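You operate a simulated robot arm through the tools that you are given. There is no shell and no other tool. Be economical: measure what you need, move in short steps, check, and stop when the job is done.

You are at the controls of a simulated two-armed robot. One attempt, no reset.

## Task
Take the cap off the black jug and lay it down on the top of the spring bench. Then fetch the red piston and set it on top of the grey hose ends carton. Then turn the hand cart brake to off. Then put the orange bottle on the top tray of the cart away on the ledge over the wash bench. Then press the orange tap button three times. The order counts. Set down upright: orange bottle.

Only the result counts: the job must be done as asked and must still hold three seconds after the hand-in. Knocking over, shifting, dropping, spilling or breaking anything else fails it. A push-on lid holds only when it is set on centred and level and pressed home; a screw cap is set on level and turned clockwise until tight.

## Robot
Two 7-joint arms with two-finger parallel grippers on one trunk, on a base that drives. Base frame: it is fixed to the floor where the robot stands at the start and does not move with it; the origin is under the middle of the robot, x ahead of it, y to its left, z up; the surface under the hand at the start is at about z = 880. Readings come in mm, degrees, newtons and seconds.
The left shoulder is at the start at [44, 184, 1201], the right one opposite. With the tool pointing down near the work surface each hand reaches from about 260 to 920 mm from the robot's upright axis, wherever it stands, measured 20 degrees to its own side. Places, roughly: black jug [500, 0, 1000]; hand cart brake [-3000, -5200, 700]; hose ends carton [-1250, -3250, 750]; ledge over the wash bench (50x12 cm) [-1640, -4880, 1200]; orange bottle [-3500, -4750, 750]; orange tap button [700, -4400, 1200]; red piston (5x5x3 cm) [-1300, -5000, 900]. Payload 4.4 kg a hand.
The tool frame of a hand sits at the grasp point between the pads (the TCP): z along the fingers, y along the line on which they close. The tips reach 23 mm beyond it. The gripper opens to 94 mm. The fingers are 38 mm wide and 10 mm thick; the gripper's body (54 by 96 mm) begins 39 mm behind the TCP.
Orientation is told as [roll, pitch, yaw] about the base's x, y, z axes, in that order, counted from this pose: with the fingers straight down and closing along the base's y, the tool's x points along the base's -x, its y along +y and its z along -z.

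## Interface
- The arms move only by the tool apply_moves. It takes "left_commands", "right_commands" or both (then of equal length, played together; a hand with none holds still); each is a list of rows, each an object (a shift or turn left out is 0, a gripper value left out holds the last) with "xyz": the shift along the tool's x, y, z in units of 100 mm (1.0 is 100 mm), a list of three; "rot": the turn, a rotation vector about the tool's x, y, z in units of 45 degrees (1.0 is 45 degrees), a list of three; "gripper": the gripper command, from -1 (shut) to 1 (fully open), values between in proportion. In form: [{"xyz": [tx, ty, tz], "rot": [wx, wy, wz], "gripper": gripper}, ...]. A call has 1 to 20 rows; each row is the pose to reach, as a shift and turn from the pose commanded when the call began, along the tool's axes at that moment. A call with a number of a shift or a turn outside -1 to 1 is refused whole. Each row takes 0.2 s and may step no farther than 50 mm and 8.6 degrees from the row before; otherwise, or with a gripper value out of range, the whole call is refused. A pose out of reach is approached as far as the arm can. The call stops where the force on the tool passes 40 N (or 10 N more than at its start, if that is more) or the arm is blocked; 0.2 s more then pass. Each finger travels about 108 mm/s and halts on what it meets, pressing with about 43 N; the grip force reading is that of the motor and also rises with nothing between the fingers. The clock runs only during rows and for 0.2 s after the last one: add rows that repeat a pose to give the fingers time. The reply holds the time, the measured pose of the TCP, the force on the tool along the base axes, the opening and the grip force, in the units named above and with some noise, with the torque about the TCP (base axes, N m) and any sound that the robot's microphone picked up, and new pictures: "pictures" is both (left out), scene, wrist or none (wrist: the cameras of the hands that moved).
- Cameras (640 x 400 px; columns grow to the right, rows downward): "scene" is now at [156.9, -24.1, 1387.7]; the picture's right is [0.02, -1.00, -0.03], its down [-0.51, 0.02, -0.86] and it looks along [0.86, 0.03, -0.51] (base axes); focal length 254 px, centre (320, 200). "left" rides on the left gripper at [87, -16, -75] in its tool frame; the picture's right is [0.18, 0.98, 0.00], its down [-0.58, 0.11, -0.81] and it looks along [-0.79, 0.15, 0.59] (tool axes); focal length 243 px, centre (320, 200). "right" rides on the right gripper at [86, 16, -75] in its tool frame; the picture's right is [-0.18, 0.98, 0.00], its down [-0.58, -0.11, -0.81] and it looks along [-0.79, -0.15, 0.59] (tool axes); focal length 243 px, centre (320, 200). There is no depth. A picture from a camera that has moved, and an enlarged one, comes with that camera's place and axes in the base frame and with its lens. The place of the scene camera against the robot may be out by one fixed shift of up to 18 mm in any direction.
- move_column(by): slides the trunk up (or, below 0, down) by that many mm; the arms and the scene camera ride with it, the base frame stays. It gives what a move gives, with no picture.
- steer(legs): drives the robot by 1 to 6 legs, each [ahead, left, turn to the left] in mm, mm and degrees, along the robot's own axes; the way and the turn of a leg run together, so that a leg with both is an arc; at most 1500 mm and 180 degrees a leg. The arms and the cameras ride along, it lands a little off, and it stops where it bumps. It gives what a move gives, and a new picture of the scene camera.
- aim_head(pan, tilt): turns the head with the scene camera to pan (to the left, within 80 degrees either way) and tilt (down, from -29 to 69), counted from straight ahead of the robot. It gives what a move gives, and a new picture of the scene camera.
- zoom(camera, box): a new picture of the part [left, top, right, bottom] of that camera's present view, enlarged. It takes no simulated time.
- finish_job(): hands the job in; it is judged then, once.

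Work in short steps. Places have to be worked out from the pictures, the camera data and where the tool is seen: move nearer, look again, correct. Check each grasp and each placing, and mend what went wrong. You have 165 turns and 260 pictures in all, those below and enlarged ones among them. Open the grippers and draw the arms clear of the work before you hand the job in, unless the task says otherwise.

The tools are called after "Emit:" as a command line: name --argument value ..., lists and objects as JSON in quotes. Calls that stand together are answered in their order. apply_moves: Moves the arms, as the interface text tells. Its arguments: {"type":"object","properties":{"left_commands":{"type":"array"},"right_commands":{"type":"array"},"pictures":{"type":"string","enum":["both","scene","wrist","none"]}},"required":[]} The other tools are called the same way: move_column (by) slides the trunk up or down; steer (legs) drives the base; aim_head (pan, tilt) turns the head that bears the scene camera; zoom (camera, box) takes an enlarged picture of a part of a camera's view; finish_job () hands the job in.

At the start:

```text
time_s: 0.0
left_tcp_pos: [480.9, 227.1, 1251.8]
left_ee_rot: [1.9, -0.4, -0.2]
left_contact_force: [0.3, -0.5, 0.3]
left_wrist_torque: [0.02, -0.02, 0.01]
left_grip_width: 94.1
left_grasp_force: 0.0
right_tcp_pos: [471.9, -205.4, 1240.7]
right_ee_rot: [1.6, -0.4, 0.0]
right_contact_force: [-0.4, 0.1, -0.3]
right_wrist_torque: [-0.02, -0.03, 0.01]
right_grip_width: 93.8
right_grasp_force: 0.1
trunk travel left (down, up): [-275.0, 288.0]
robot x, y, heading: [0.1, 1.2, 0.1]
head pan, tilt: [0.9, 31.4]
```

scene: 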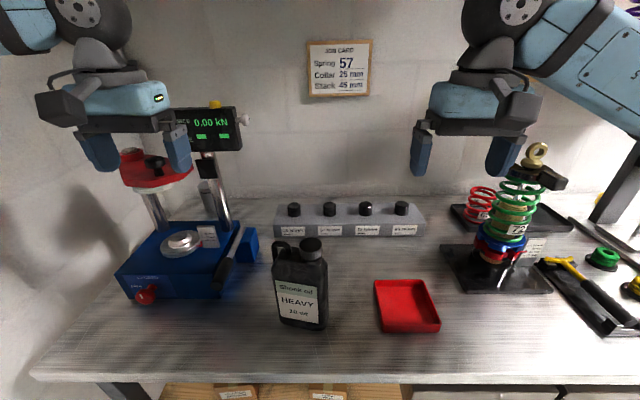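
right: 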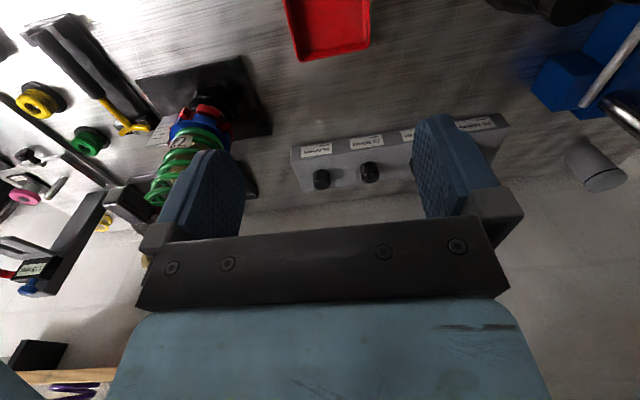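
left: 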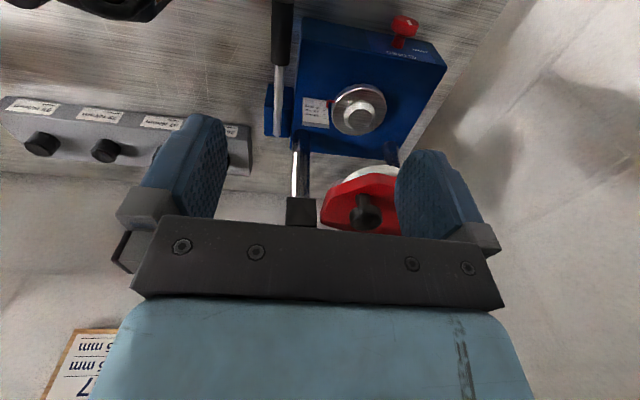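

I'll take a closer look at the jug and its cap first.

Emit:
zoom --camera "scene" --box '[240, 220, 360, 340]'

Emit:
aim_head --pan 0 --tilt 55

```text
3.33 times, centred on (300, 280) of scene
camera zoom: at [156.9, -24.1, 1387.7], right [0.02, -1.0, -0.03], down [-0.51, 0.02, -0.86], along [0.86, 0.03, -0.51], focal length 846 px, centre (387, -67)
```

zoom: 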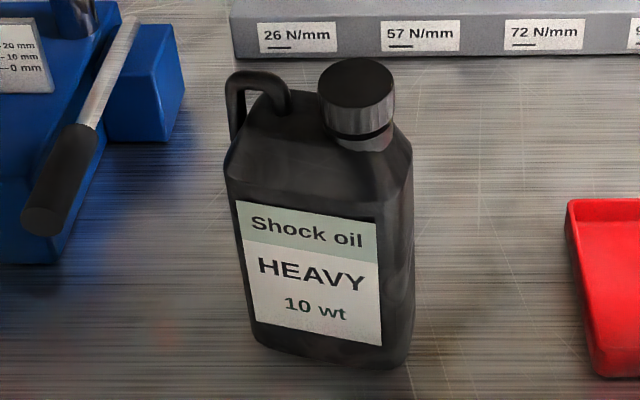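

```text
time_s: 0.9
left_tcp_pos: [478.7, 226.9, 1251.6]
left_ee_rot: [1.8, -0.5, -0.3]
left_contact_force: [0.0, -0.1, 0.0]
left_wrist_torque: [-0.01, 0.0, -0.02]
left_grip_width: 94.0
left_grasp_force: 0.0
right_tcp_pos: [471.2, -205.9, 1241.2]
right_ee_rot: [1.5, -0.5, -0.2]
right_contact_force: [0.0, 0.4, -0.9]
right_wrist_torque: [0.04, 0.02, -0.02]
right_grip_width: 93.9
right_grasp_force: 0.1
trunk travel left (down, up): [-275.0, 288.0]
robot x, y, heading: [-2.2, 0.5, 0.2]
head pan, tilt: [0.0, 55.0]
camera scene: at [138.3, -23.4, 1353.8], right [0.0, -1.0, -0.03], down [-0.81, 0.02, -0.58], along [0.58, 0.02, -0.81], focal length 254 px, centre (320, 200)
```

scene: 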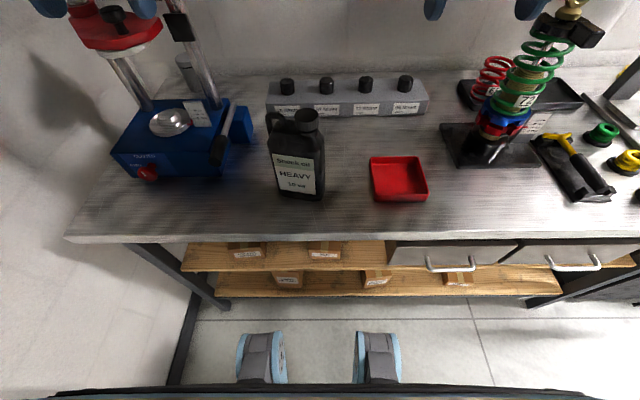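

The cap top is near [515, 7, 1080], about 40 mm across and ribbed, so it is probably a screw cap. I'm bringing the right hand over it.

Emit:
apply_moves --right_commands '[{"xyz": [-0.1, 0.45, 0.1]}, {"xyz": [-0.2, 0.9, 0.2]}, {"xyz": [-0.22, 1.0, 0.25]}]' --pictures "none"

Emit:
apply_moves --right_commands '[{"xyz": [-0.1, 0.45, 0.05]}, {"xyz": [-0.2, 0.9, 0.1]}, {"xyz": [-0.22, 1.0, 0.15]}]' --pictures "wrist"

```text
time_s: 1.9
left_tcp_pos: [477.3, 223.9, 1252.9]
left_ee_rot: [1.7, -0.7, -0.7]
left_contact_force: [0.1, 0.5, 0.3]
left_wrist_torque: [0.02, -0.02, 0.02]
left_grip_width: 93.7
left_grasp_force: 0.1
right_tcp_pos: [492.1, -106.0, 1220.6]
right_ee_rot: [1.3, -0.5, -0.1]
right_contact_force: [0.6, 0.0, 0.1]
right_wrist_torque: [-0.01, 0.0, -0.01]
right_grip_width: 94.0
right_grasp_force: 0.0
trunk travel left (down, up): [-275.0, 288.0]
robot x, y, heading: [-3.1, -8.0, -0.0]
head pan, tilt: [0.0, 55.0]
stopped in row 3 (right hand): the arm was blocked; the commanded pose is now the measured one
```

```text
time_s: 2.7
left_tcp_pos: [477.3, 224.9, 1250.9]
left_ee_rot: [1.8, -0.5, -0.7]
left_contact_force: [-0.1, 0.4, -0.7]
left_wrist_torque: [0.0, -0.01, -0.02]
left_grip_width: 94.2
left_grasp_force: 0.1
right_tcp_pos: [515.7, -6.0, 1206.8]
right_ee_rot: [1.4, -0.6, 0.0]
right_contact_force: [-0.2, 0.2, 0.6]
right_wrist_torque: [0.01, -0.01, 0.02]
right_grip_width: 94.0
right_grasp_force: 0.1
trunk travel left (down, up): [-275.0, 288.0]
robot x, y, heading: [-2.2, -6.0, -0.3]
head pan, tilt: [0.0, 55.0]
camera right: at [427.4, 6.9, 1280.4], right [0.18, 0.98, 0.03], down [0.57, -0.13, 0.81], along [0.8, -0.13, -0.59], focal length 243 px, centre (320, 200)
```

right: 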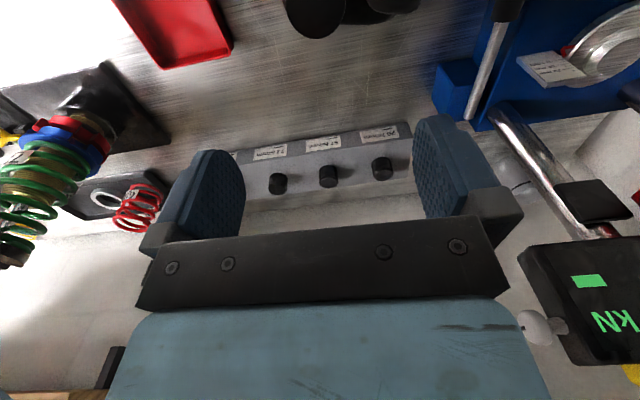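

The cap shows at the top of the wrist picture, nearer to the robot than I judged (x about 487). I'm pulling back so it comes fully into view.

Emit:
apply_moves --right_commands '[{"xyz": [0.35, 0.03, 0.0]}, {"xyz": [0.6, 0.05, 0.1]}, {"xyz": [0.6, 0.05, 0.1]}]' --pictures "both"

```text
time_s: 3.5
left_tcp_pos: [478.9, 226.4, 1250.8]
left_ee_rot: [1.8, -0.4, -0.6]
left_contact_force: [0.3, -0.1, 0.6]
left_wrist_torque: [0.01, 0.01, -0.01]
left_grip_width: 94.0
left_grasp_force: 0.2
right_tcp_pos: [457.0, -1.2, 1196.1]
right_ee_rot: [1.5, -0.5, 0.0]
right_contact_force: [0.6, 0.5, 0.1]
right_wrist_torque: [0.0, 0.03, -0.04]
right_grip_width: 93.7
right_grasp_force: 0.1
trunk travel left (down, up): [-275.0, 288.0]
robot x, y, heading: [-1.3, -1.3, 0.2]
head pan, tilt: [0.0, 55.0]
camera scene: at [138.0, -22.7, 1353.8], right [0.0, -1.0, -0.03], down [-0.81, 0.02, -0.58], along [0.58, 0.02, -0.81], focal length 254 px, centre (320, 200)
camera right: at [370.2, 12.6, 1270.7], right [0.18, 0.98, 0.03], down [0.57, -0.13, 0.81], along [0.8, -0.13, -0.59], focal length 243 px, centre (320, 200)
```

scene: 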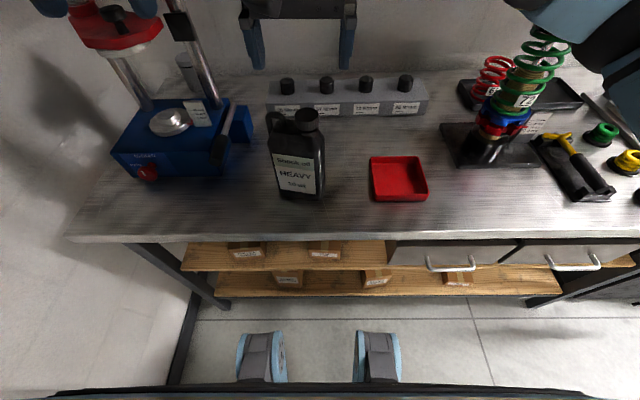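
right: 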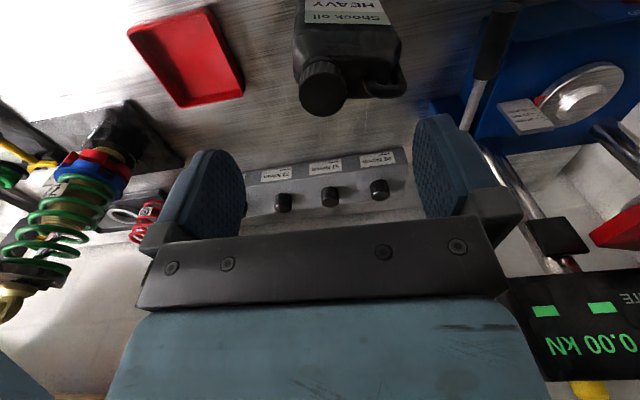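

Emit:
zoom --camera "right" --box '[270, 0, 430, 130]'

```text
3.08 times, centred on (350, 65) of right
camera zoom: at [370.2, 12.6, 1270.7], right [0.18, 0.98, 0.03], down [0.57, -0.13, 0.81], along [0.8, -0.13, -0.59], focal length 746 px, centre (228, 615)
```

zoom: 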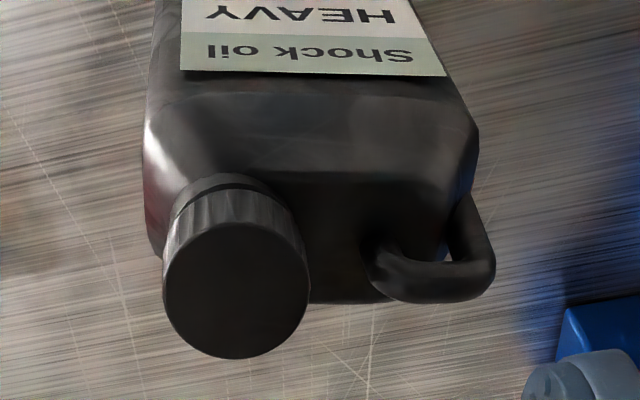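

Cap top is near [496, -2, 1060], about 44 mm across, with the handle on its +y side. I'll yaw the hand +45° so the fingers stay clear of the handle, part-close the gripper and move over the cap.

Emit:
apply_moves --right_commands '[{"rot": [0, 0, -0.17], "gripper": 0.3}, {"rot": [0, 0, -0.34]}, {"rot": [0, 0, -0.51]}, {"rot": [0, 0, -0.68]}, {"rot": [0, 0, -0.85]}, {"rot": [0, 0, -1.0]}, {"xyz": [-0.2, 0.0, 0.2], "rot": [0, 0, -1.0]}, {"xyz": [-0.39, 0.0, 0.5], "rot": [0, 0, -1.0]}, {"xyz": [-0.39, 0.0, 0.5], "rot": [0, 0, -1.0]}]' --pictures "both"

```text
time_s: 5.5
left_tcp_pos: [478.2, 226.1, 1251.5]
left_ee_rot: [1.8, -0.5, -0.6]
left_contact_force: [-0.5, 0.4, -0.3]
left_wrist_torque: [-0.02, 0.01, 0.03]
left_grip_width: 94.0
left_grasp_force: 0.2
right_tcp_pos: [494.2, 0.7, 1149.6]
right_ee_rot: [0.8, -1.3, 45.0]
right_contact_force: [0.5, -0.6, 0.6]
right_wrist_torque: [0.01, 0.0, 0.0]
right_grip_width: 61.1
right_grasp_force: 0.1
trunk travel left (down, up): [-275.0, 288.0]
robot x, y, heading: [-2.0, -1.8, -0.0]
head pan, tilt: [0.0, 55.0]
camera scene: at [138.4, -22.7, 1353.9], right [0.0, -1.0, -0.03], down [-0.81, 0.02, -0.58], along [0.58, 0.02, -0.81], focal length 254 px, centre (320, 200)
camera right: at [421.7, -51.2, 1221.2], right [-0.56, 0.83, 0.02], down [0.48, 0.31, 0.82], along [0.67, 0.47, -0.57], focal length 243 px, centre (320, 200)
```

scene: 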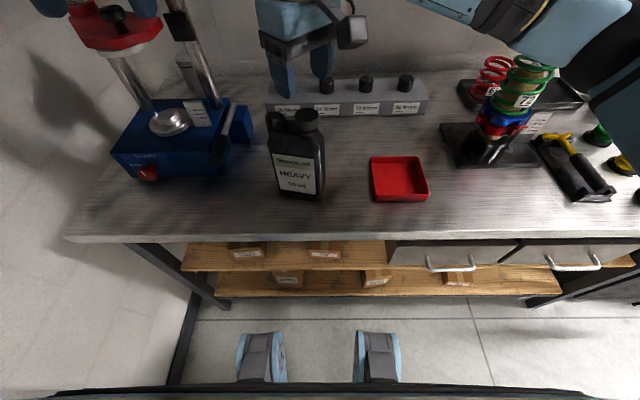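
right: 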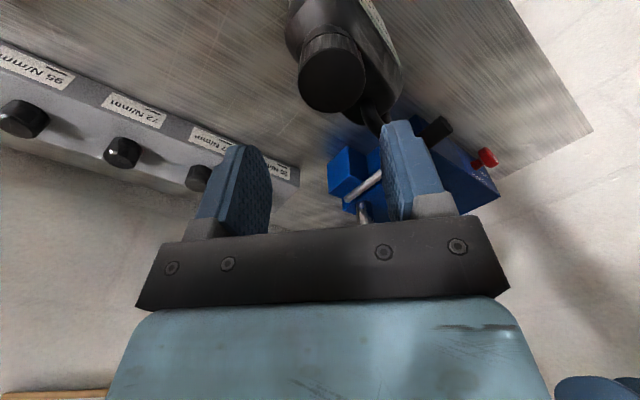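

The lines from the several views meet near [482, -1, 1080], with a cap about 40 mm across. I'm shifting over it and lowering a little.

Emit:
apply_moves --right_commands '[{"xyz": [0.1, 0.07, 0.1]}, {"xyz": [0.1, 0.07, 0.25]}, {"xyz": [0.1, 0.07, 0.25]}]' --pictures "wrist"

Emit:
aim_head --pan 0 --tilt 40

Emit:
zoom --camera "scene" --box '[240, 100, 400, 220]'

```text
time_s: 6.3
left_tcp_pos: [478.6, 224.8, 1252.2]
left_ee_rot: [1.8, -0.5, -0.6]
left_contact_force: [-1.6, -0.2, 0.1]
left_wrist_torque: [0.02, -0.02, 0.0]
left_grip_width: 94.0
left_grasp_force: 0.1
right_tcp_pos: [483.4, -0.5, 1121.8]
right_ee_rot: [0.7, -1.3, 45.0]
right_contact_force: [0.0, 0.5, -0.4]
right_wrist_torque: [0.01, -0.03, -0.03]
right_grip_width: 61.1
right_grasp_force: 0.1
trunk travel left (down, up): [-275.0, 288.0]
robot x, y, heading: [-0.8, -2.2, 0.1]
head pan, tilt: [0.0, 55.0]
camera right: at [410.4, -53.1, 1194.8], right [-0.56, 0.83, 0.02], down [0.48, 0.31, 0.82], along [0.67, 0.47, -0.57], focal length 243 px, centre (320, 200)
```

right: 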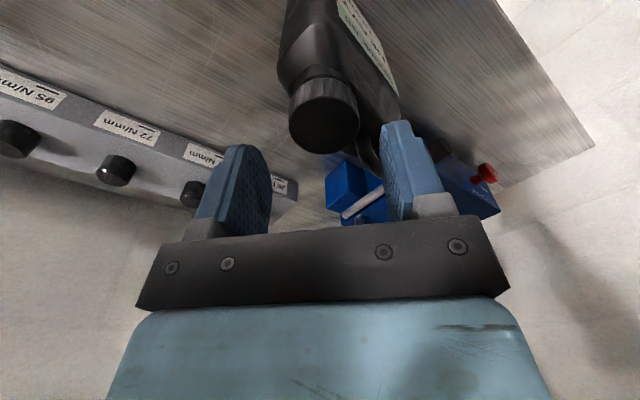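

```text
time_s: 7.0
left_tcp_pos: [479.0, 226.7, 1252.1]
left_ee_rot: [1.8, -0.5, -0.7]
left_contact_force: [0.5, -0.2, 0.7]
left_wrist_torque: [0.0, -0.01, 0.0]
left_grip_width: 93.9
left_grasp_force: 0.1
right_tcp_pos: [483.8, 0.2, 1123.1]
right_ee_rot: [0.7, -1.3, 45.0]
right_contact_force: [-0.9, 0.3, -0.3]
right_wrist_torque: [0.0, -0.03, 0.0]
right_grip_width: 61.2
right_grasp_force: 0.1
trunk travel left (down, up): [-275.0, 288.0]
robot x, y, heading: [-2.1, -2.4, 0.0]
head pan, tilt: [0.0, 40.0]
camera scene: at [151.4, -23.2, 1374.7], right [0.0, -1.0, -0.03], down [-0.64, 0.02, -0.77], along [0.77, 0.02, -0.64], focal length 254 px, centre (320, 200)
```

scene: 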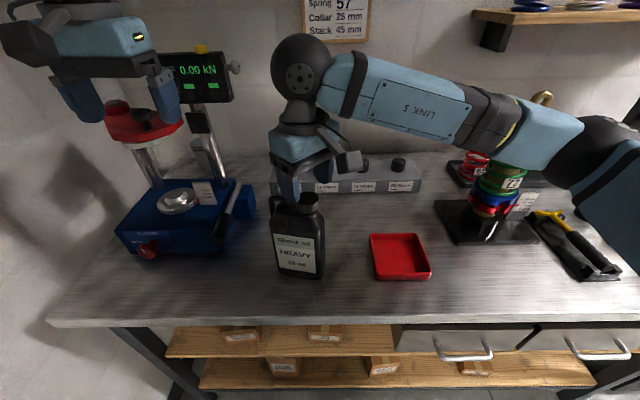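

```text
3.33 times, centred on (320, 160) of scene
camera zoom: at [151.4, -23.2, 1374.7], right [0.0, -1.0, -0.03], down [-0.64, 0.02, -0.77], along [0.77, 0.02, -0.64], focal length 846 px, centre (320, 333)
```

zoom: 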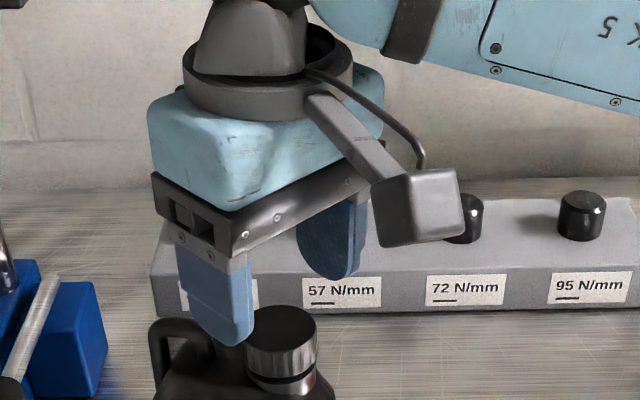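

Everything now agrees on a cap top near z 1080, centred near [479, -1], with the tips at 1100. I'm lowering so the tips straddle the cap, and checking before closing.

Emit:
apply_moves --right_commands '[{"xyz": [0.035, 0.02, 0.1]}, {"xyz": [0.035, 0.02, 0.2]}, {"xyz": [0.035, 0.02, 0.3]}, {"xyz": [0.035, 0.02, 0.35]}, {"xyz": [0.035, 0.02, 0.35]}]' --pictures "both"

Emit:
zoom --camera "scene" --box '[240, 150, 360, 290]'

```text
time_s: 8.2
left_tcp_pos: [479.0, 225.5, 1251.5]
left_ee_rot: [1.9, -0.3, -0.6]
left_contact_force: [-0.6, 1.1, -0.6]
left_wrist_torque: [-0.03, 0.01, 0.03]
left_grip_width: 94.0
left_grasp_force: 0.2
right_tcp_pos: [480.7, -2.0, 1087.1]
right_ee_rot: [0.7, -1.2, 44.9]
right_contact_force: [0.4, -0.1, 0.2]
right_wrist_torque: [-0.04, -0.02, 0.03]
right_grip_width: 61.0
right_grasp_force: 0.1
trunk travel left (down, up): [-275.0, 288.0]
robot x, y, heading: [0.9, -0.8, -0.0]
head pan, tilt: [0.0, 40.0]
camera scene: at [151.6, -23.1, 1374.7], right [0.0, -1.0, -0.03], down [-0.64, 0.02, -0.77], along [0.77, 0.02, -0.64], focal length 254 px, centre (320, 200)
camera right: at [406.7, -54.8, 1159.7], right [-0.56, 0.83, 0.02], down [0.48, 0.31, 0.82], along [0.67, 0.47, -0.57], focal length 243 px, centre (320, 200)
```

scene: 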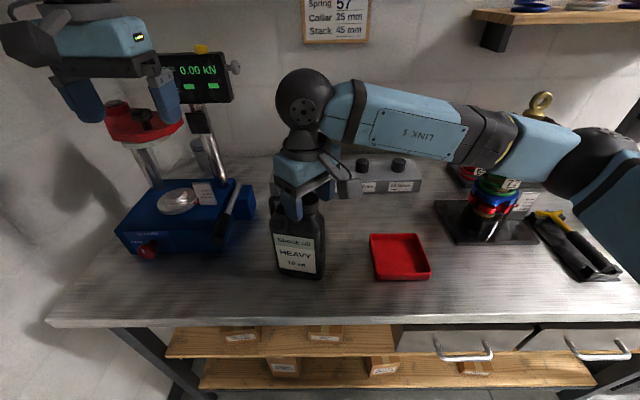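
right: 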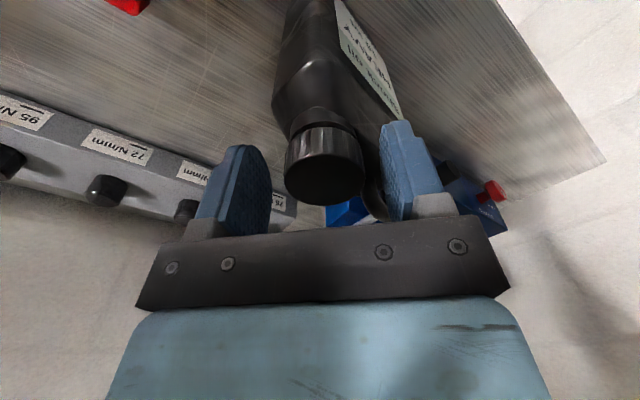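

```text
2.86 times, centred on (300, 220) of scene
camera zoom: at [151.6, -23.1, 1374.7], right [0.0, -1.0, -0.03], down [-0.64, 0.02, -0.77], along [0.77, 0.02, -0.64], focal length 725 px, centre (377, 143)
```

zoom: 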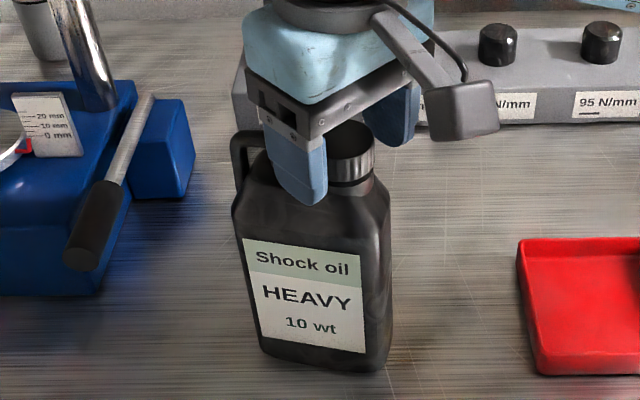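

The cap is centred between the pads and the tips are about 16 mm below its top. I'm lowering 5 mm and closing on it.

Emit:
apply_moves --right_commands '[{"xyz": [0.0, 0.02, 0.05]}, {"xyz": [0.0, 0.02, 0.05], "gripper": -1}, {"xyz": [0.0, 0.02, 0.05], "gripper": -1}, {"xyz": [0.0, 0.02, 0.05], "gripper": -1}]' --pictures "wrist"

```text
time_s: 9.2
left_tcp_pos: [478.3, 224.9, 1251.5]
left_ee_rot: [2.0, -0.4, -0.7]
left_contact_force: [0.6, -0.1, -0.9]
left_wrist_torque: [0.04, -0.02, -0.01]
left_grip_width: 94.2
left_grasp_force: 0.1
right_tcp_pos: [479.1, -0.8, 1084.0]
right_ee_rot: [0.8, -1.3, 45.0]
right_contact_force: [0.6, -2.5, 0.9]
right_wrist_torque: [-0.09, -0.06, -0.02]
right_grip_width: 37.3
right_grasp_force: 43.4
trunk travel left (down, up): [-275.0, 288.0]
robot x, y, heading: [0.4, 0.0, 0.2]
head pan, tilt: [0.0, 40.0]
camera right: at [405.5, -53.1, 1155.1], right [-0.56, 0.83, 0.02], down [0.48, 0.31, 0.82], along [0.67, 0.47, -0.58], focal length 243 px, centre (320, 200)
```

right: 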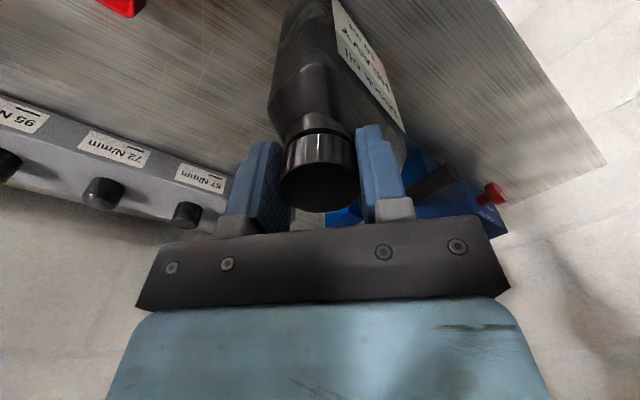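

Gripped, at 37 mm width. I'll turn counter-clockwise 15° first and see whether the jug follows.

Emit:
apply_moves --right_commands '[{"rot": [0, 0, -0.11]}, {"rot": [0, 0, -0.22]}, {"rot": [0, 0, -0.33]}, {"rot": [0, 0, -0.45]}]' --pictures "scene"

Emit:
zoom --camera "scene" --box '[240, 150, 360, 290]'

```text
time_s: 10.2
left_tcp_pos: [479.0, 226.4, 1251.8]
left_ee_rot: [1.8, -0.4, -0.8]
left_contact_force: [-0.6, 0.7, 0.0]
left_wrist_torque: [-0.02, 0.0, 0.03]
left_grip_width: 94.0
left_grasp_force: 0.1
right_tcp_pos: [478.9, -0.2, 1082.9]
right_ee_rot: [0.2, -1.5, 65.2]
right_contact_force: [2.0, -1.5, 8.3]
right_wrist_torque: [-0.06, -0.02, -0.02]
right_grip_width: 37.1
right_grasp_force: 43.0
trunk travel left (down, up): [-275.0, 288.0]
robot x, y, heading: [2.5, -0.6, -0.1]
head pan, tilt: [0.0, 40.0]
camera scene: at [151.7, -23.0, 1374.7], right [0.0, -1.0, -0.03], down [-0.64, 0.02, -0.77], along [0.77, 0.02, -0.64], focal length 254 px, centre (320, 200)
```

scene: 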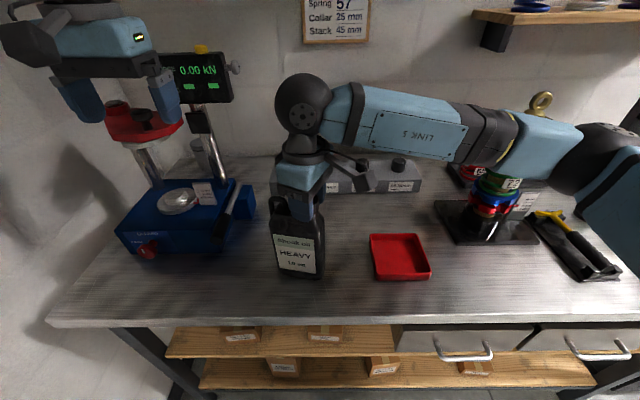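

```text
2.86 times, centred on (300, 220) of scene
camera zoom: at [151.7, -23.0, 1374.7], right [0.0, -1.0, -0.03], down [-0.64, 0.02, -0.77], along [0.77, 0.02, -0.64], focal length 725 px, centre (377, 143)
```

zoom: 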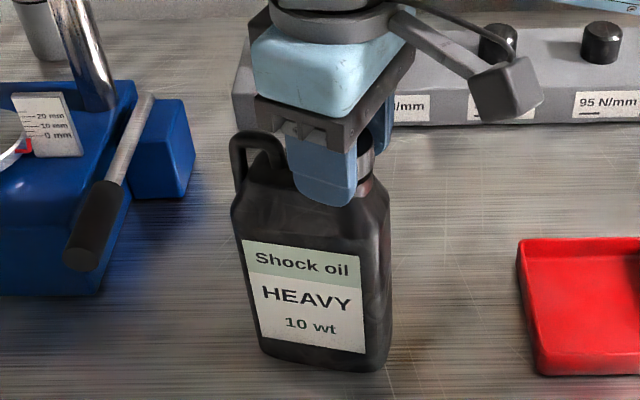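

The jug held still and the cap turned, with a small upward push as it rises. I'm continuing 45° with a slight lift.

Emit:
apply_moves --right_commands '[{"xyz": [0, 0, -0.004], "rot": [0, 0, -0.17]}, {"xyz": [0, 0, -0.007], "rot": [0, 0, -0.34]}, {"xyz": [0, 0, -0.01], "rot": [0, 0, -0.51]}, {"xyz": [0, 0, -0.013], "rot": [0, 0, -0.68]}, {"xyz": [0, 0, -0.016], "rot": [0, 0, -0.85]}, {"xyz": [0, 0, -0.018], "rot": [0, 0, -1.0]}]' --pictures "wrist"

```text
time_s: 11.7
left_tcp_pos: [479.3, 224.1, 1253.1]
left_ee_rot: [1.8, -0.7, -0.8]
left_contact_force: [0.4, 0.8, -0.4]
left_wrist_torque: [-0.02, 0.04, -0.02]
left_grip_width: 94.0
left_grasp_force: 0.1
right_tcp_pos: [470.0, 7.0, 1078.9]
right_ee_rot: [-3.6, -3.6, 82.9]
right_contact_force: [-1.3, 1.4, 7.0]
right_wrist_torque: [0.29, 0.67, -0.07]
right_grip_width: 38.2
right_grasp_force: 43.0
right hand out of reach, approached as far as the arm can: row 3, 4, 5, 6
trunk travel left (down, up): [-275.0, 288.0]
robot x, y, heading: [-0.1, -5.6, -0.3]
head pan, tilt: [0.0, 40.0]
stopped in row 6 (right hand): the force on the tool passed its limit at 94 N (the readings are from after the stop); the commanded pose is now the measured one
camera right: at [437.8, -81.0, 1146.8], right [-0.95, 0.31, -0.05], down [0.12, 0.52, 0.85], along [0.29, 0.8, -0.53], focal length 243 px, centre (320, 200)
```

right: 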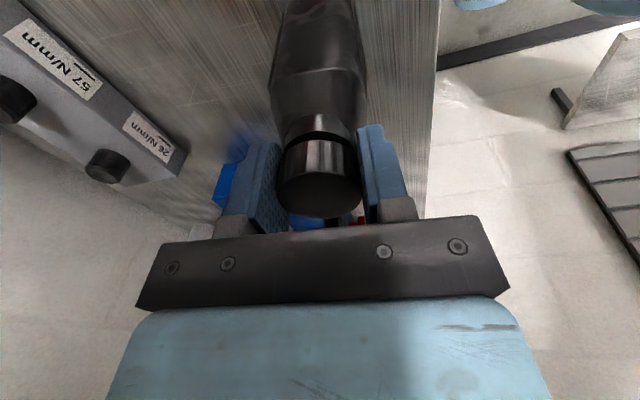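

The wrist joint ran out near yaw 75 and the hand slid. I'm opening and rising clear, then checking the jug.

Emit:
apply_moves --right_commands '[{"gripper": 0.3}, {"gripper": 0.3}, {"xyz": [0, 0, -0.3], "gripper": 0.3}, {"xyz": [0, 0, -0.6], "gripper": 0.3}, {"xyz": [0, 0, -0.6], "gripper": 0.3}]' --pictures "both"

Emit:
zoom --camera "scene" --box '[240, 150, 360, 290]'

```text
time_s: 12.9
left_tcp_pos: [479.2, 225.5, 1252.3]
left_ee_rot: [1.8, -0.4, -0.5]
left_contact_force: [0.3, -0.6, 0.0]
left_wrist_torque: [-0.01, 0.01, 0.02]
left_grip_width: 93.6
left_grasp_force: 0.0
right_tcp_pos: [465.7, 3.3, 1140.8]
right_ee_rot: [-3.6, -3.5, 82.8]
right_contact_force: [0.5, -1.1, 0.0]
right_wrist_torque: [-0.01, -0.02, -0.01]
right_grip_width: 61.2
right_grasp_force: 0.0
trunk travel left (down, up): [-275.0, 288.0]
robot x, y, heading: [1.7, -1.1, -0.1]
head pan, tilt: [0.0, 40.0]
camera scene: at [152.0, -22.6, 1374.5], right [0.0, -1.0, -0.02], down [-0.64, 0.02, -0.77], along [0.77, 0.02, -0.64], focal length 254 px, centre (320, 200)
camera right: at [433.9, -85.6, 1207.4], right [-0.95, 0.31, -0.05], down [0.12, 0.52, 0.85], along [0.29, 0.8, -0.53], focal length 243 px, centre (320, 200)
```

scene: 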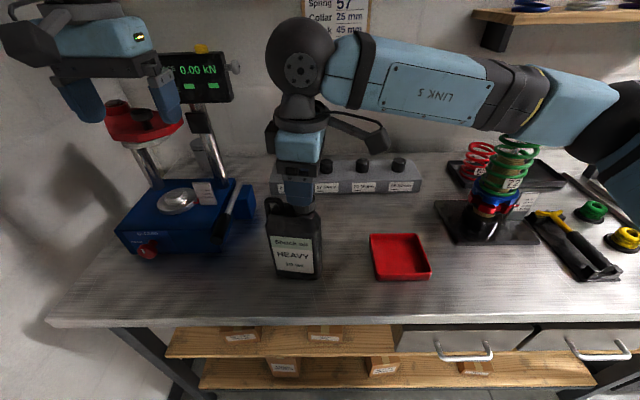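
right: 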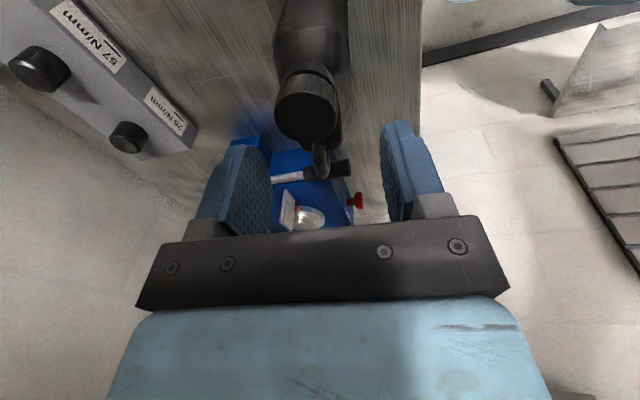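

```text
2.86 times, centred on (300, 220) of scene
camera zoom: at [152.0, -22.6, 1374.5], right [0.0, -1.0, -0.02], down [-0.64, 0.02, -0.77], along [0.77, 0.02, -0.64], focal length 725 px, centre (377, 143)
```

zoom: 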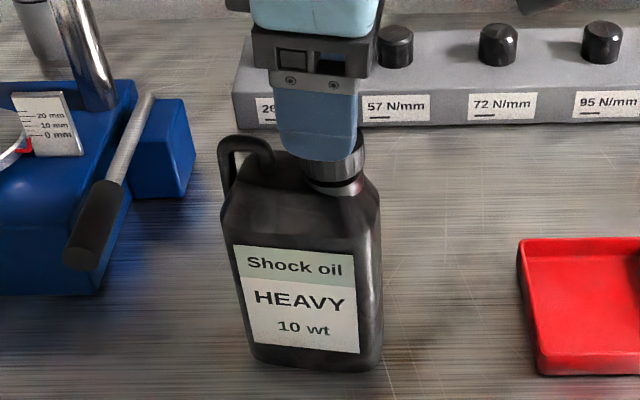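

The jug only slid a few millimetres and still stands upright, and the cap has risen a little. I'm leveling the hand and winding back to yaw -55 for a long regrip sweep.

Emit:
apply_moves --right_commands '[{"rot": [-0.08, 0.078, 0.15]}, {"rot": [-0.08, 0.078, 0.32]}, {"rot": [-0.08, 0.078, 0.49]}, {"rot": [-0.08, 0.078, 0.66]}, {"rot": [-0.08, 0.078, 0.83]}, {"rot": [-0.08, 0.078, 1.0]}]' --pictures "none"

Emit:
apply_moves --right_commands '[{"rot": [0, 0, 0.17]}, {"rot": [0, 0, 0.34]}, {"rot": [0, 0, 0.51]}, {"rot": [0, 0, 0.68]}, {"rot": [0, 0, 0.85]}, {"rot": [0, 0, 1.0]}]' --pictures "wrist"

Emit:
apply_moves --right_commands '[{"rot": [0, 0, 0.17]}, {"rot": [0, 0, 0.34]}, {"rot": [0, 0, 0.51]}, {"rot": [0, 0, 0.68]}, {"rot": [0, 0, 0.85]}, {"rot": [0, 0, 1.0]}]' --pictures "wrist"

```text
time_s: 14.3
left_tcp_pos: [478.4, 224.5, 1251.2]
left_ee_rot: [1.9, -0.4, -0.6]
left_contact_force: [-1.0, -0.4, -0.4]
left_wrist_torque: [0.0, -0.06, -0.01]
left_grip_width: 94.0
left_grasp_force: 0.1
right_tcp_pos: [465.9, 4.3, 1138.1]
right_ee_rot: [1.9, -0.6, 37.8]
right_contact_force: [0.7, 0.6, 0.4]
right_wrist_torque: [0.01, 0.01, 0.03]
right_grip_width: 61.2
right_grasp_force: 0.1
trunk travel left (down, up): [-275.0, 288.0]
robot x, y, heading: [0.1, -0.4, -0.1]
head pan, tilt: [0.0, 40.0]
```

```text
time_s: 15.7
left_tcp_pos: [479.5, 225.5, 1251.1]
left_ee_rot: [2.0, -0.5, -0.6]
left_contact_force: [0.3, -0.2, -0.9]
left_wrist_torque: [0.02, 0.03, -0.02]
left_grip_width: 94.1
left_grasp_force: 0.0
right_tcp_pos: [467.3, 3.7, 1138.5]
right_ee_rot: [1.9, 1.0, -7.2]
right_contact_force: [-0.6, 1.0, 0.2]
right_wrist_torque: [-0.01, -0.02, -0.02]
right_grip_width: 61.3
right_grasp_force: 0.1
trunk travel left (down, up): [-275.0, 288.0]
robot x, y, heading: [0.8, -2.6, -0.1]
head pan, tilt: [0.0, 40.0]
camera right: at [383.6, 28.0, 1214.0], right [0.31, 0.95, 0.03], down [0.57, -0.21, 0.79], along [0.76, -0.23, -0.61], focal length 243 px, centre (320, 200)
```

right: 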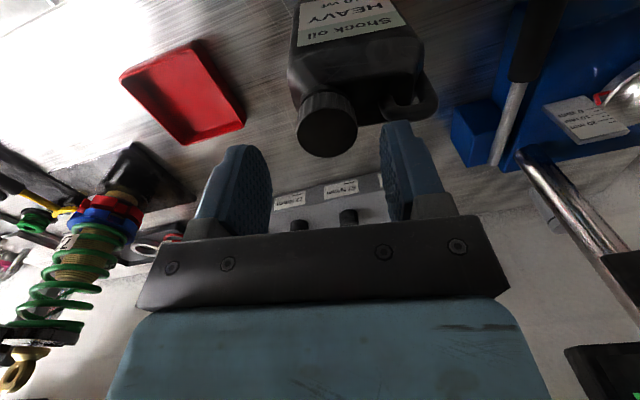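

```text
time_s: 17.1
left_tcp_pos: [479.5, 226.0, 1250.4]
left_ee_rot: [1.9, -0.3, -0.6]
left_contact_force: [-0.1, 0.1, 0.3]
left_wrist_torque: [0.0, 0.0, 0.01]
left_grip_width: 94.3
left_grasp_force: 0.0
right_tcp_pos: [467.2, 4.3, 1138.6]
right_ee_rot: [0.5, 2.1, -52.2]
right_contact_force: [-0.4, 0.0, -0.6]
right_wrist_torque: [0.0, -0.02, -0.01]
right_grip_width: 61.0
right_grasp_force: 0.0
trunk travel left (down, up): [-275.0, 288.0]
robot x, y, heading: [-0.5, -2.7, -0.1]
head pan, tilt: [0.0, 40.0]
camera right: at [428.3, 79.3, 1216.2], right [0.89, 0.46, 0.0], down [0.28, -0.55, 0.78], along [0.36, -0.7, -0.62], focal length 243 px, centre (320, 200)
```

right: 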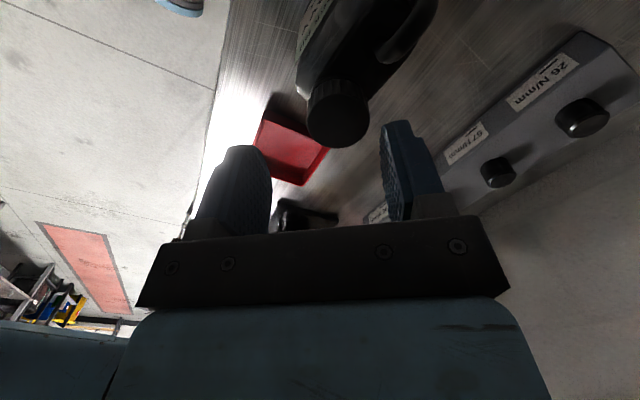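

The cap is now at [477, 7, 1082]. I'm rotating 13° more away from the handle, leveling, and descending around it.

Emit:
apply_moves --right_commands '[{"xyz": [-0.06, 0.1, 0], "rot": [0.01, -0.047, 0.15]}, {"xyz": [-0.06, 0.1, 0.1], "rot": [0.01, -0.047, 0.29]}, {"xyz": [-0.06, 0.1, 0.3], "rot": [0.01, -0.047, 0.29]}, {"xyz": [-0.06, 0.1, 0.45], "rot": [0.01, -0.047, 0.29]}, {"xyz": [-0.06, 0.1, 0.54], "rot": [0.01, -0.047, 0.29]}, {"xyz": [-0.06, 0.1, 0.54], "rot": [0.01, -0.047, 0.29]}]' --pictures "wrist"

```text
time_s: 18.5
left_tcp_pos: [479.7, 225.5, 1250.0]
left_ee_rot: [1.9, -0.3, -0.6]
left_contact_force: [0.1, 0.1, -0.6]
left_wrist_torque: [-0.03, -0.01, -0.04]
left_grip_width: 94.0
left_grasp_force: 0.0
right_tcp_pos: [478.0, 7.8, 1084.3]
right_ee_rot: [-0.1, -0.2, -65.1]
right_contact_force: [-0.4, -0.2, 0.9]
right_wrist_torque: [0.0, -0.03, 0.0]
right_grip_width: 60.9
right_grasp_force: 0.1
trunk travel left (down, up): [-275.0, 288.0]
robot x, y, heading: [-1.6, -2.3, -0.1]
head pan, tilt: [0.0, 40.0]
camera right: at [456.5, 91.9, 1157.6], right [0.97, 0.25, 0.0], down [0.15, -0.57, 0.81], along [0.2, -0.78, -0.59], focal length 243 px, centre (320, 200)
```

right: 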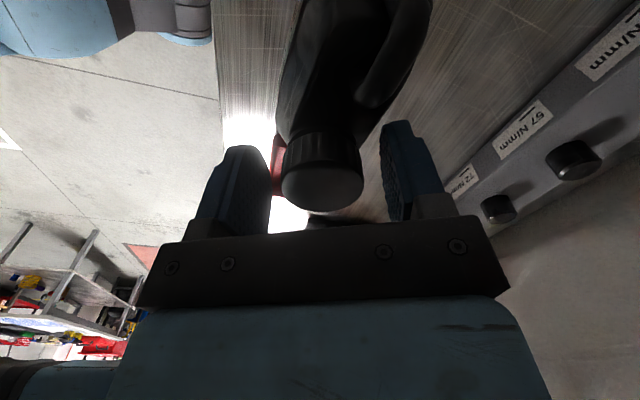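

It is well centred. I'm closing and sweeping counter-clockwise with slight lifts.

Emit:
apply_moves --right_commands '[{"gripper": -1}, {"gripper": -1}, {"gripper": -1}, {"rot": [0, 0, -0.17]}, {"rot": [0, 0, -0.34]}, {"xyz": [0, 0, -0.003], "rot": [0, 0, -0.51]}, {"xyz": [0, 0, -0.005], "rot": [0, 0, -0.68]}, {"xyz": [0, 0, -0.006], "rot": [0, 0, -0.85]}, {"xyz": [0, 0, -0.008], "rot": [0, 0, -1.0]}]' --pictures "none"

Emit:
apply_moves --right_commands '[{"rot": [0, 0, -0.17]}, {"xyz": [0, 0, -0.003], "rot": [0, 0, -0.34]}, {"xyz": [0, 0, -0.005], "rot": [0, 0, -0.51]}, {"xyz": [0, 0, -0.007], "rot": [0, 0, -0.68]}, {"xyz": [0, 0, -0.008], "rot": [0, 0, -0.85]}, {"xyz": [0, 0, -0.01], "rot": [0, 0, -1.0]}]' --pictures "scene"

```text
time_s: 20.5
left_tcp_pos: [481.0, 225.1, 1250.1]
left_ee_rot: [1.9, -0.4, -0.5]
left_contact_force: [-0.2, 0.4, 0.0]
left_wrist_torque: [0.0, 0.0, 0.03]
left_grip_width: 94.2
left_grasp_force: 0.0
right_tcp_pos: [478.5, 8.0, 1084.5]
right_ee_rot: [-0.2, 0.0, -20.0]
right_contact_force: [-0.6, -2.4, 0.9]
right_wrist_torque: [-0.04, -0.1, 0.0]
right_grip_width: 37.0
right_grasp_force: 43.2
trunk travel left (down, up): [-275.0, 288.0]
robot x, y, heading: [-1.0, 0.9, -0.1]
head pan, tilt: [0.0, 40.0]
```

```text
time_s: 21.9
left_tcp_pos: [480.3, 225.5, 1250.3]
left_ee_rot: [1.9, -0.4, -0.8]
left_contact_force: [-0.9, -0.3, -0.6]
left_wrist_torque: [-0.02, -0.01, -0.01]
left_grip_width: 93.9
left_grasp_force: 0.1
right_tcp_pos: [477.8, 8.0, 1083.8]
right_ee_rot: [-0.2, 0.2, 25.0]
right_contact_force: [0.7, -3.2, 1.1]
right_wrist_torque: [-0.12, -0.09, -0.03]
right_grip_width: 36.9
right_grasp_force: 42.7
trunk travel left (down, up): [-275.0, 288.0]
robot x, y, heading: [-0.9, -2.6, -0.2]
head pan, tilt: [0.0, 40.0]
camera scene: at [153.3, -22.6, 1374.5], right [0.0, -1.0, -0.02], down [-0.64, 0.02, -0.77], along [0.77, 0.02, -0.64], focal length 254 px, centre (320, 200)
```

scene: 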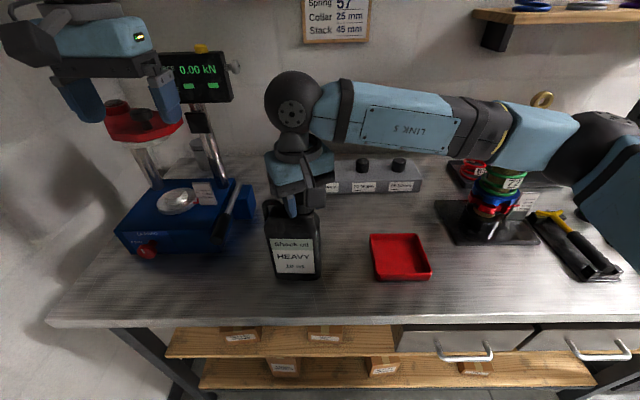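

Torque and axial force are about nil, so it may already be free. I'm turning 36° more, then lifting slowly by 10 mm.

Emit:
apply_moves --right_commands '[{"rot": [0, 0, -0.17]}, {"xyz": [0, 0, -0.003], "rot": [0, 0, -0.34]}, {"xyz": [0, 0, -0.005], "rot": [0, 0, -0.51]}, {"xyz": [0, 0, -0.007], "rot": [0, 0, -0.68]}, {"xyz": [0, 0, -0.03], "rot": [0, 0, -0.8]}, {"xyz": [0, 0, -0.06], "rot": [0, 0, -0.8]}, {"xyz": [0, 0, -0.1], "rot": [0, 0, -0.8]}]' --pictures "none"

Emit:
zoom --camera "scene" --box '[240, 150, 360, 290]'

```text
time_s: 23.5
left_tcp_pos: [480.3, 224.8, 1251.2]
left_ee_rot: [1.8, -0.3, -0.6]
left_contact_force: [-0.4, -0.2, -0.2]
left_wrist_torque: [0.0, 0.0, -0.02]
left_grip_width: 94.1
left_grasp_force: 0.0
right_tcp_pos: [477.4, 8.6, 1096.1]
right_ee_rot: [0.0, 0.2, 60.8]
right_contact_force: [0.0, -1.0, -5.8]
right_wrist_torque: [-0.18, 0.02, 0.02]
right_grip_width: 36.8
right_grasp_force: 43.2
trunk travel left (down, up): [-275.0, 288.0]
robot x, y, heading: [-1.0, -0.9, -0.0]
head pan, tilt: [0.0, 40.0]
```

```text
2.86 times, centred on (300, 220) of scene
camera zoom: at [153.4, -22.6, 1374.4], right [0.0, -1.0, -0.02], down [-0.64, 0.02, -0.77], along [0.77, 0.02, -0.64], focal length 725 px, centre (377, 143)
```

zoom: 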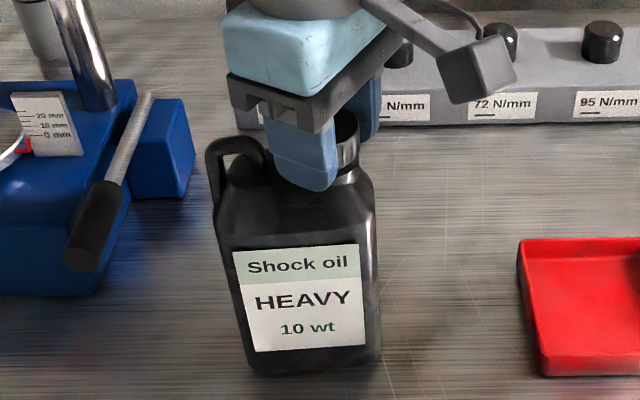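

The jug is being lifted with the cap (about 6 N), so it isn't fully unscrewed. I'm setting it back down, releasing and regripping for another sweep.

Emit:
apply_moves --right_commands '[{"xyz": [0, 0, 0.04]}, {"xyz": [0, 0, 0.08]}, {"xyz": [0, 0, 0.115]}, {"xyz": [0, 0, 0.115], "gripper": 0.3}, {"xyz": [0, 0, 0.115], "gripper": 0.3}, {"xyz": [0, 0, -0.2], "gripper": 0.3}, {"xyz": [0, 0, -0.45], "gripper": 0.3}]' --pictures "scene"

Emit:
zoom --camera "scene" --box '[240, 150, 360, 290]'

```text
time_s: 25.1
left_tcp_pos: [481.0, 225.8, 1251.0]
left_ee_rot: [1.9, -0.4, -0.7]
left_contact_force: [0.5, 0.0, 0.6]
left_wrist_torque: [0.02, 0.04, -0.01]
left_grip_width: 94.0
left_grasp_force: 0.0
right_tcp_pos: [477.8, 9.5, 1141.9]
right_ee_rot: [0.0, 0.2, 60.7]
right_contact_force: [-0.7, -0.5, -1.1]
right_wrist_torque: [-0.01, -0.01, 0.01]
right_grip_width: 61.0
right_grasp_force: 0.0
trunk travel left (down, up): [-275.0, 288.0]
robot x, y, heading: [1.8, -1.1, 0.3]
head pan, tilt: [0.0, 40.0]
camera scene: at [153.5, -22.5, 1374.4], right [0.0, -1.0, -0.02], down [-0.64, 0.02, -0.77], along [0.77, 0.02, -0.64], focal length 254 px, centre (320, 200)
```

scene: 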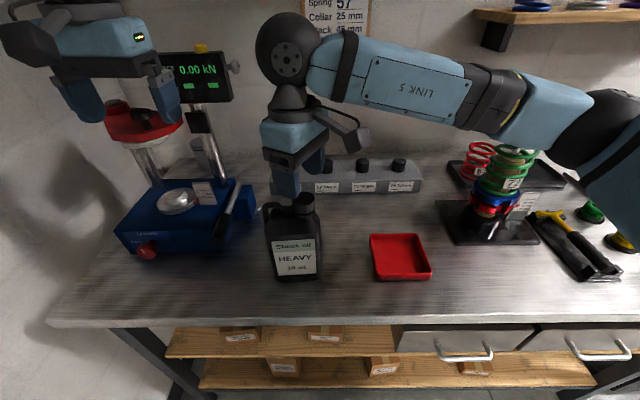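

```text
2.86 times, centred on (300, 220) of scene
camera zoom: at [153.5, -22.5, 1374.4], right [0.0, -1.0, -0.02], down [-0.64, 0.02, -0.77], along [0.77, 0.02, -0.64], focal length 725 px, centre (377, 143)
```

zoom: 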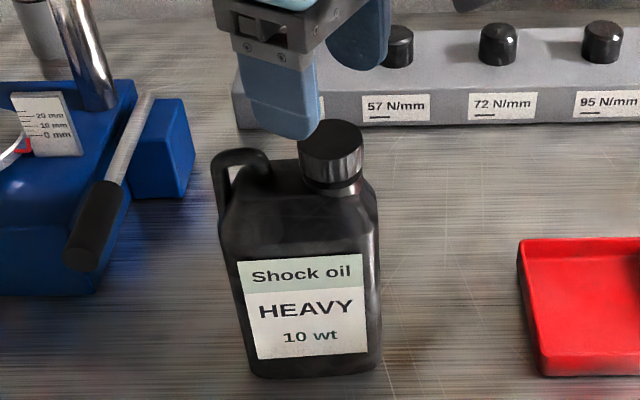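

The jug is standing again, turned only a few degrees, so the cap has really turned by about 150° so far. I'm winding back for another sweep.

Emit:
apply_moves --right_commands '[{"rot": [0, 0, 0.17]}, {"rot": [0, 0, 0.34]}, {"rot": [0, 0, 0.51]}, {"rot": [0, 0, 0.68]}, {"rot": [0, 0, 0.85]}, {"rot": [0, 0, 1.0]}]' --pictures "none"

Emit:
apply_moves --right_commands '[{"rot": [0, 0, 0.17]}, {"rot": [0, 0, 0.34]}, {"rot": [0, 0, 0.51]}, {"rot": [0, 0, 0.68]}, {"rot": [0, 0, 0.85]}, {"rot": [0, 0, 1.0]}]' --pictures "none"

Emit:
apply_moves --right_commands '[{"rot": [0, 0, 0.17]}, {"rot": [0, 0, 0.34]}, {"rot": [0, 0, 0.51]}, {"rot": [0, 0, 0.68]}, {"rot": [0, 0, 0.78]}, {"rot": [0, 0, 0.78]}]' --pictures "wrist"

```text
time_s: 26.5
left_tcp_pos: [479.6, 225.1, 1250.5]
left_ee_rot: [1.9, -0.4, -0.7]
left_contact_force: [0.1, 0.7, 0.6]
left_wrist_torque: [0.0, 0.01, 0.03]
left_grip_width: 94.1
left_grasp_force: 0.0
right_tcp_pos: [478.5, 7.9, 1141.9]
right_ee_rot: [-0.1, 0.2, 15.7]
right_contact_force: [0.1, -0.4, -0.5]
right_wrist_torque: [0.02, 0.03, -0.04]
right_grip_width: 61.1
right_grasp_force: 0.0
trunk travel left (down, up): [-275.0, 288.0]
robot x, y, heading: [-2.6, -4.5, 0.2]
head pan, tilt: [0.0, 40.0]
```

```text
time_s: 27.9
left_tcp_pos: [480.9, 225.6, 1250.0]
left_ee_rot: [2.0, -0.4, -0.6]
left_contact_force: [0.0, -0.1, -0.1]
left_wrist_torque: [-0.01, 0.05, 0.0]
left_grip_width: 93.8
left_grasp_force: 0.1
right_tcp_pos: [478.5, 8.5, 1139.4]
right_ee_rot: [-0.2, 0.1, -29.3]
right_contact_force: [-0.1, 1.0, -0.3]
right_wrist_torque: [0.01, 0.01, 0.01]
right_grip_width: 61.1
right_grasp_force: 0.0
trunk travel left (down, up): [-275.0, 288.0]
robot x, y, heading: [0.8, 1.3, -0.2]
head pan, tilt: [0.0, 40.0]
```

```text
time_s: 29.3
left_tcp_pos: [481.1, 225.9, 1250.3]
left_ee_rot: [2.0, -0.3, -0.7]
left_contact_force: [-0.7, -0.9, -0.3]
left_wrist_torque: [0.0, -0.04, 0.01]
left_grip_width: 94.1
left_grasp_force: 0.0
right_tcp_pos: [479.8, 8.0, 1139.5]
right_ee_rot: [-0.2, -0.1, -64.2]
right_contact_force: [-0.1, 0.3, 0.2]
right_wrist_torque: [-0.01, 0.02, -0.01]
right_grip_width: 61.6
right_grasp_force: 0.2
trunk travel left (down, up): [-275.0, 288.0]
robot x, y, heading: [-1.4, 1.4, 0.1]
head pan, tilt: [0.0, 40.0]
camera right: at [455.7, 92.2, 1212.8], right [0.97, 0.26, 0.0], down [0.16, -0.57, 0.81], along [0.21, -0.78, -0.59], focal length 243 px, centre (320, 200)
```

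right: 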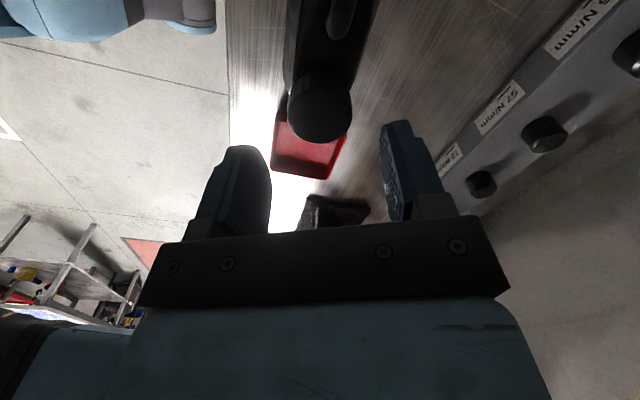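

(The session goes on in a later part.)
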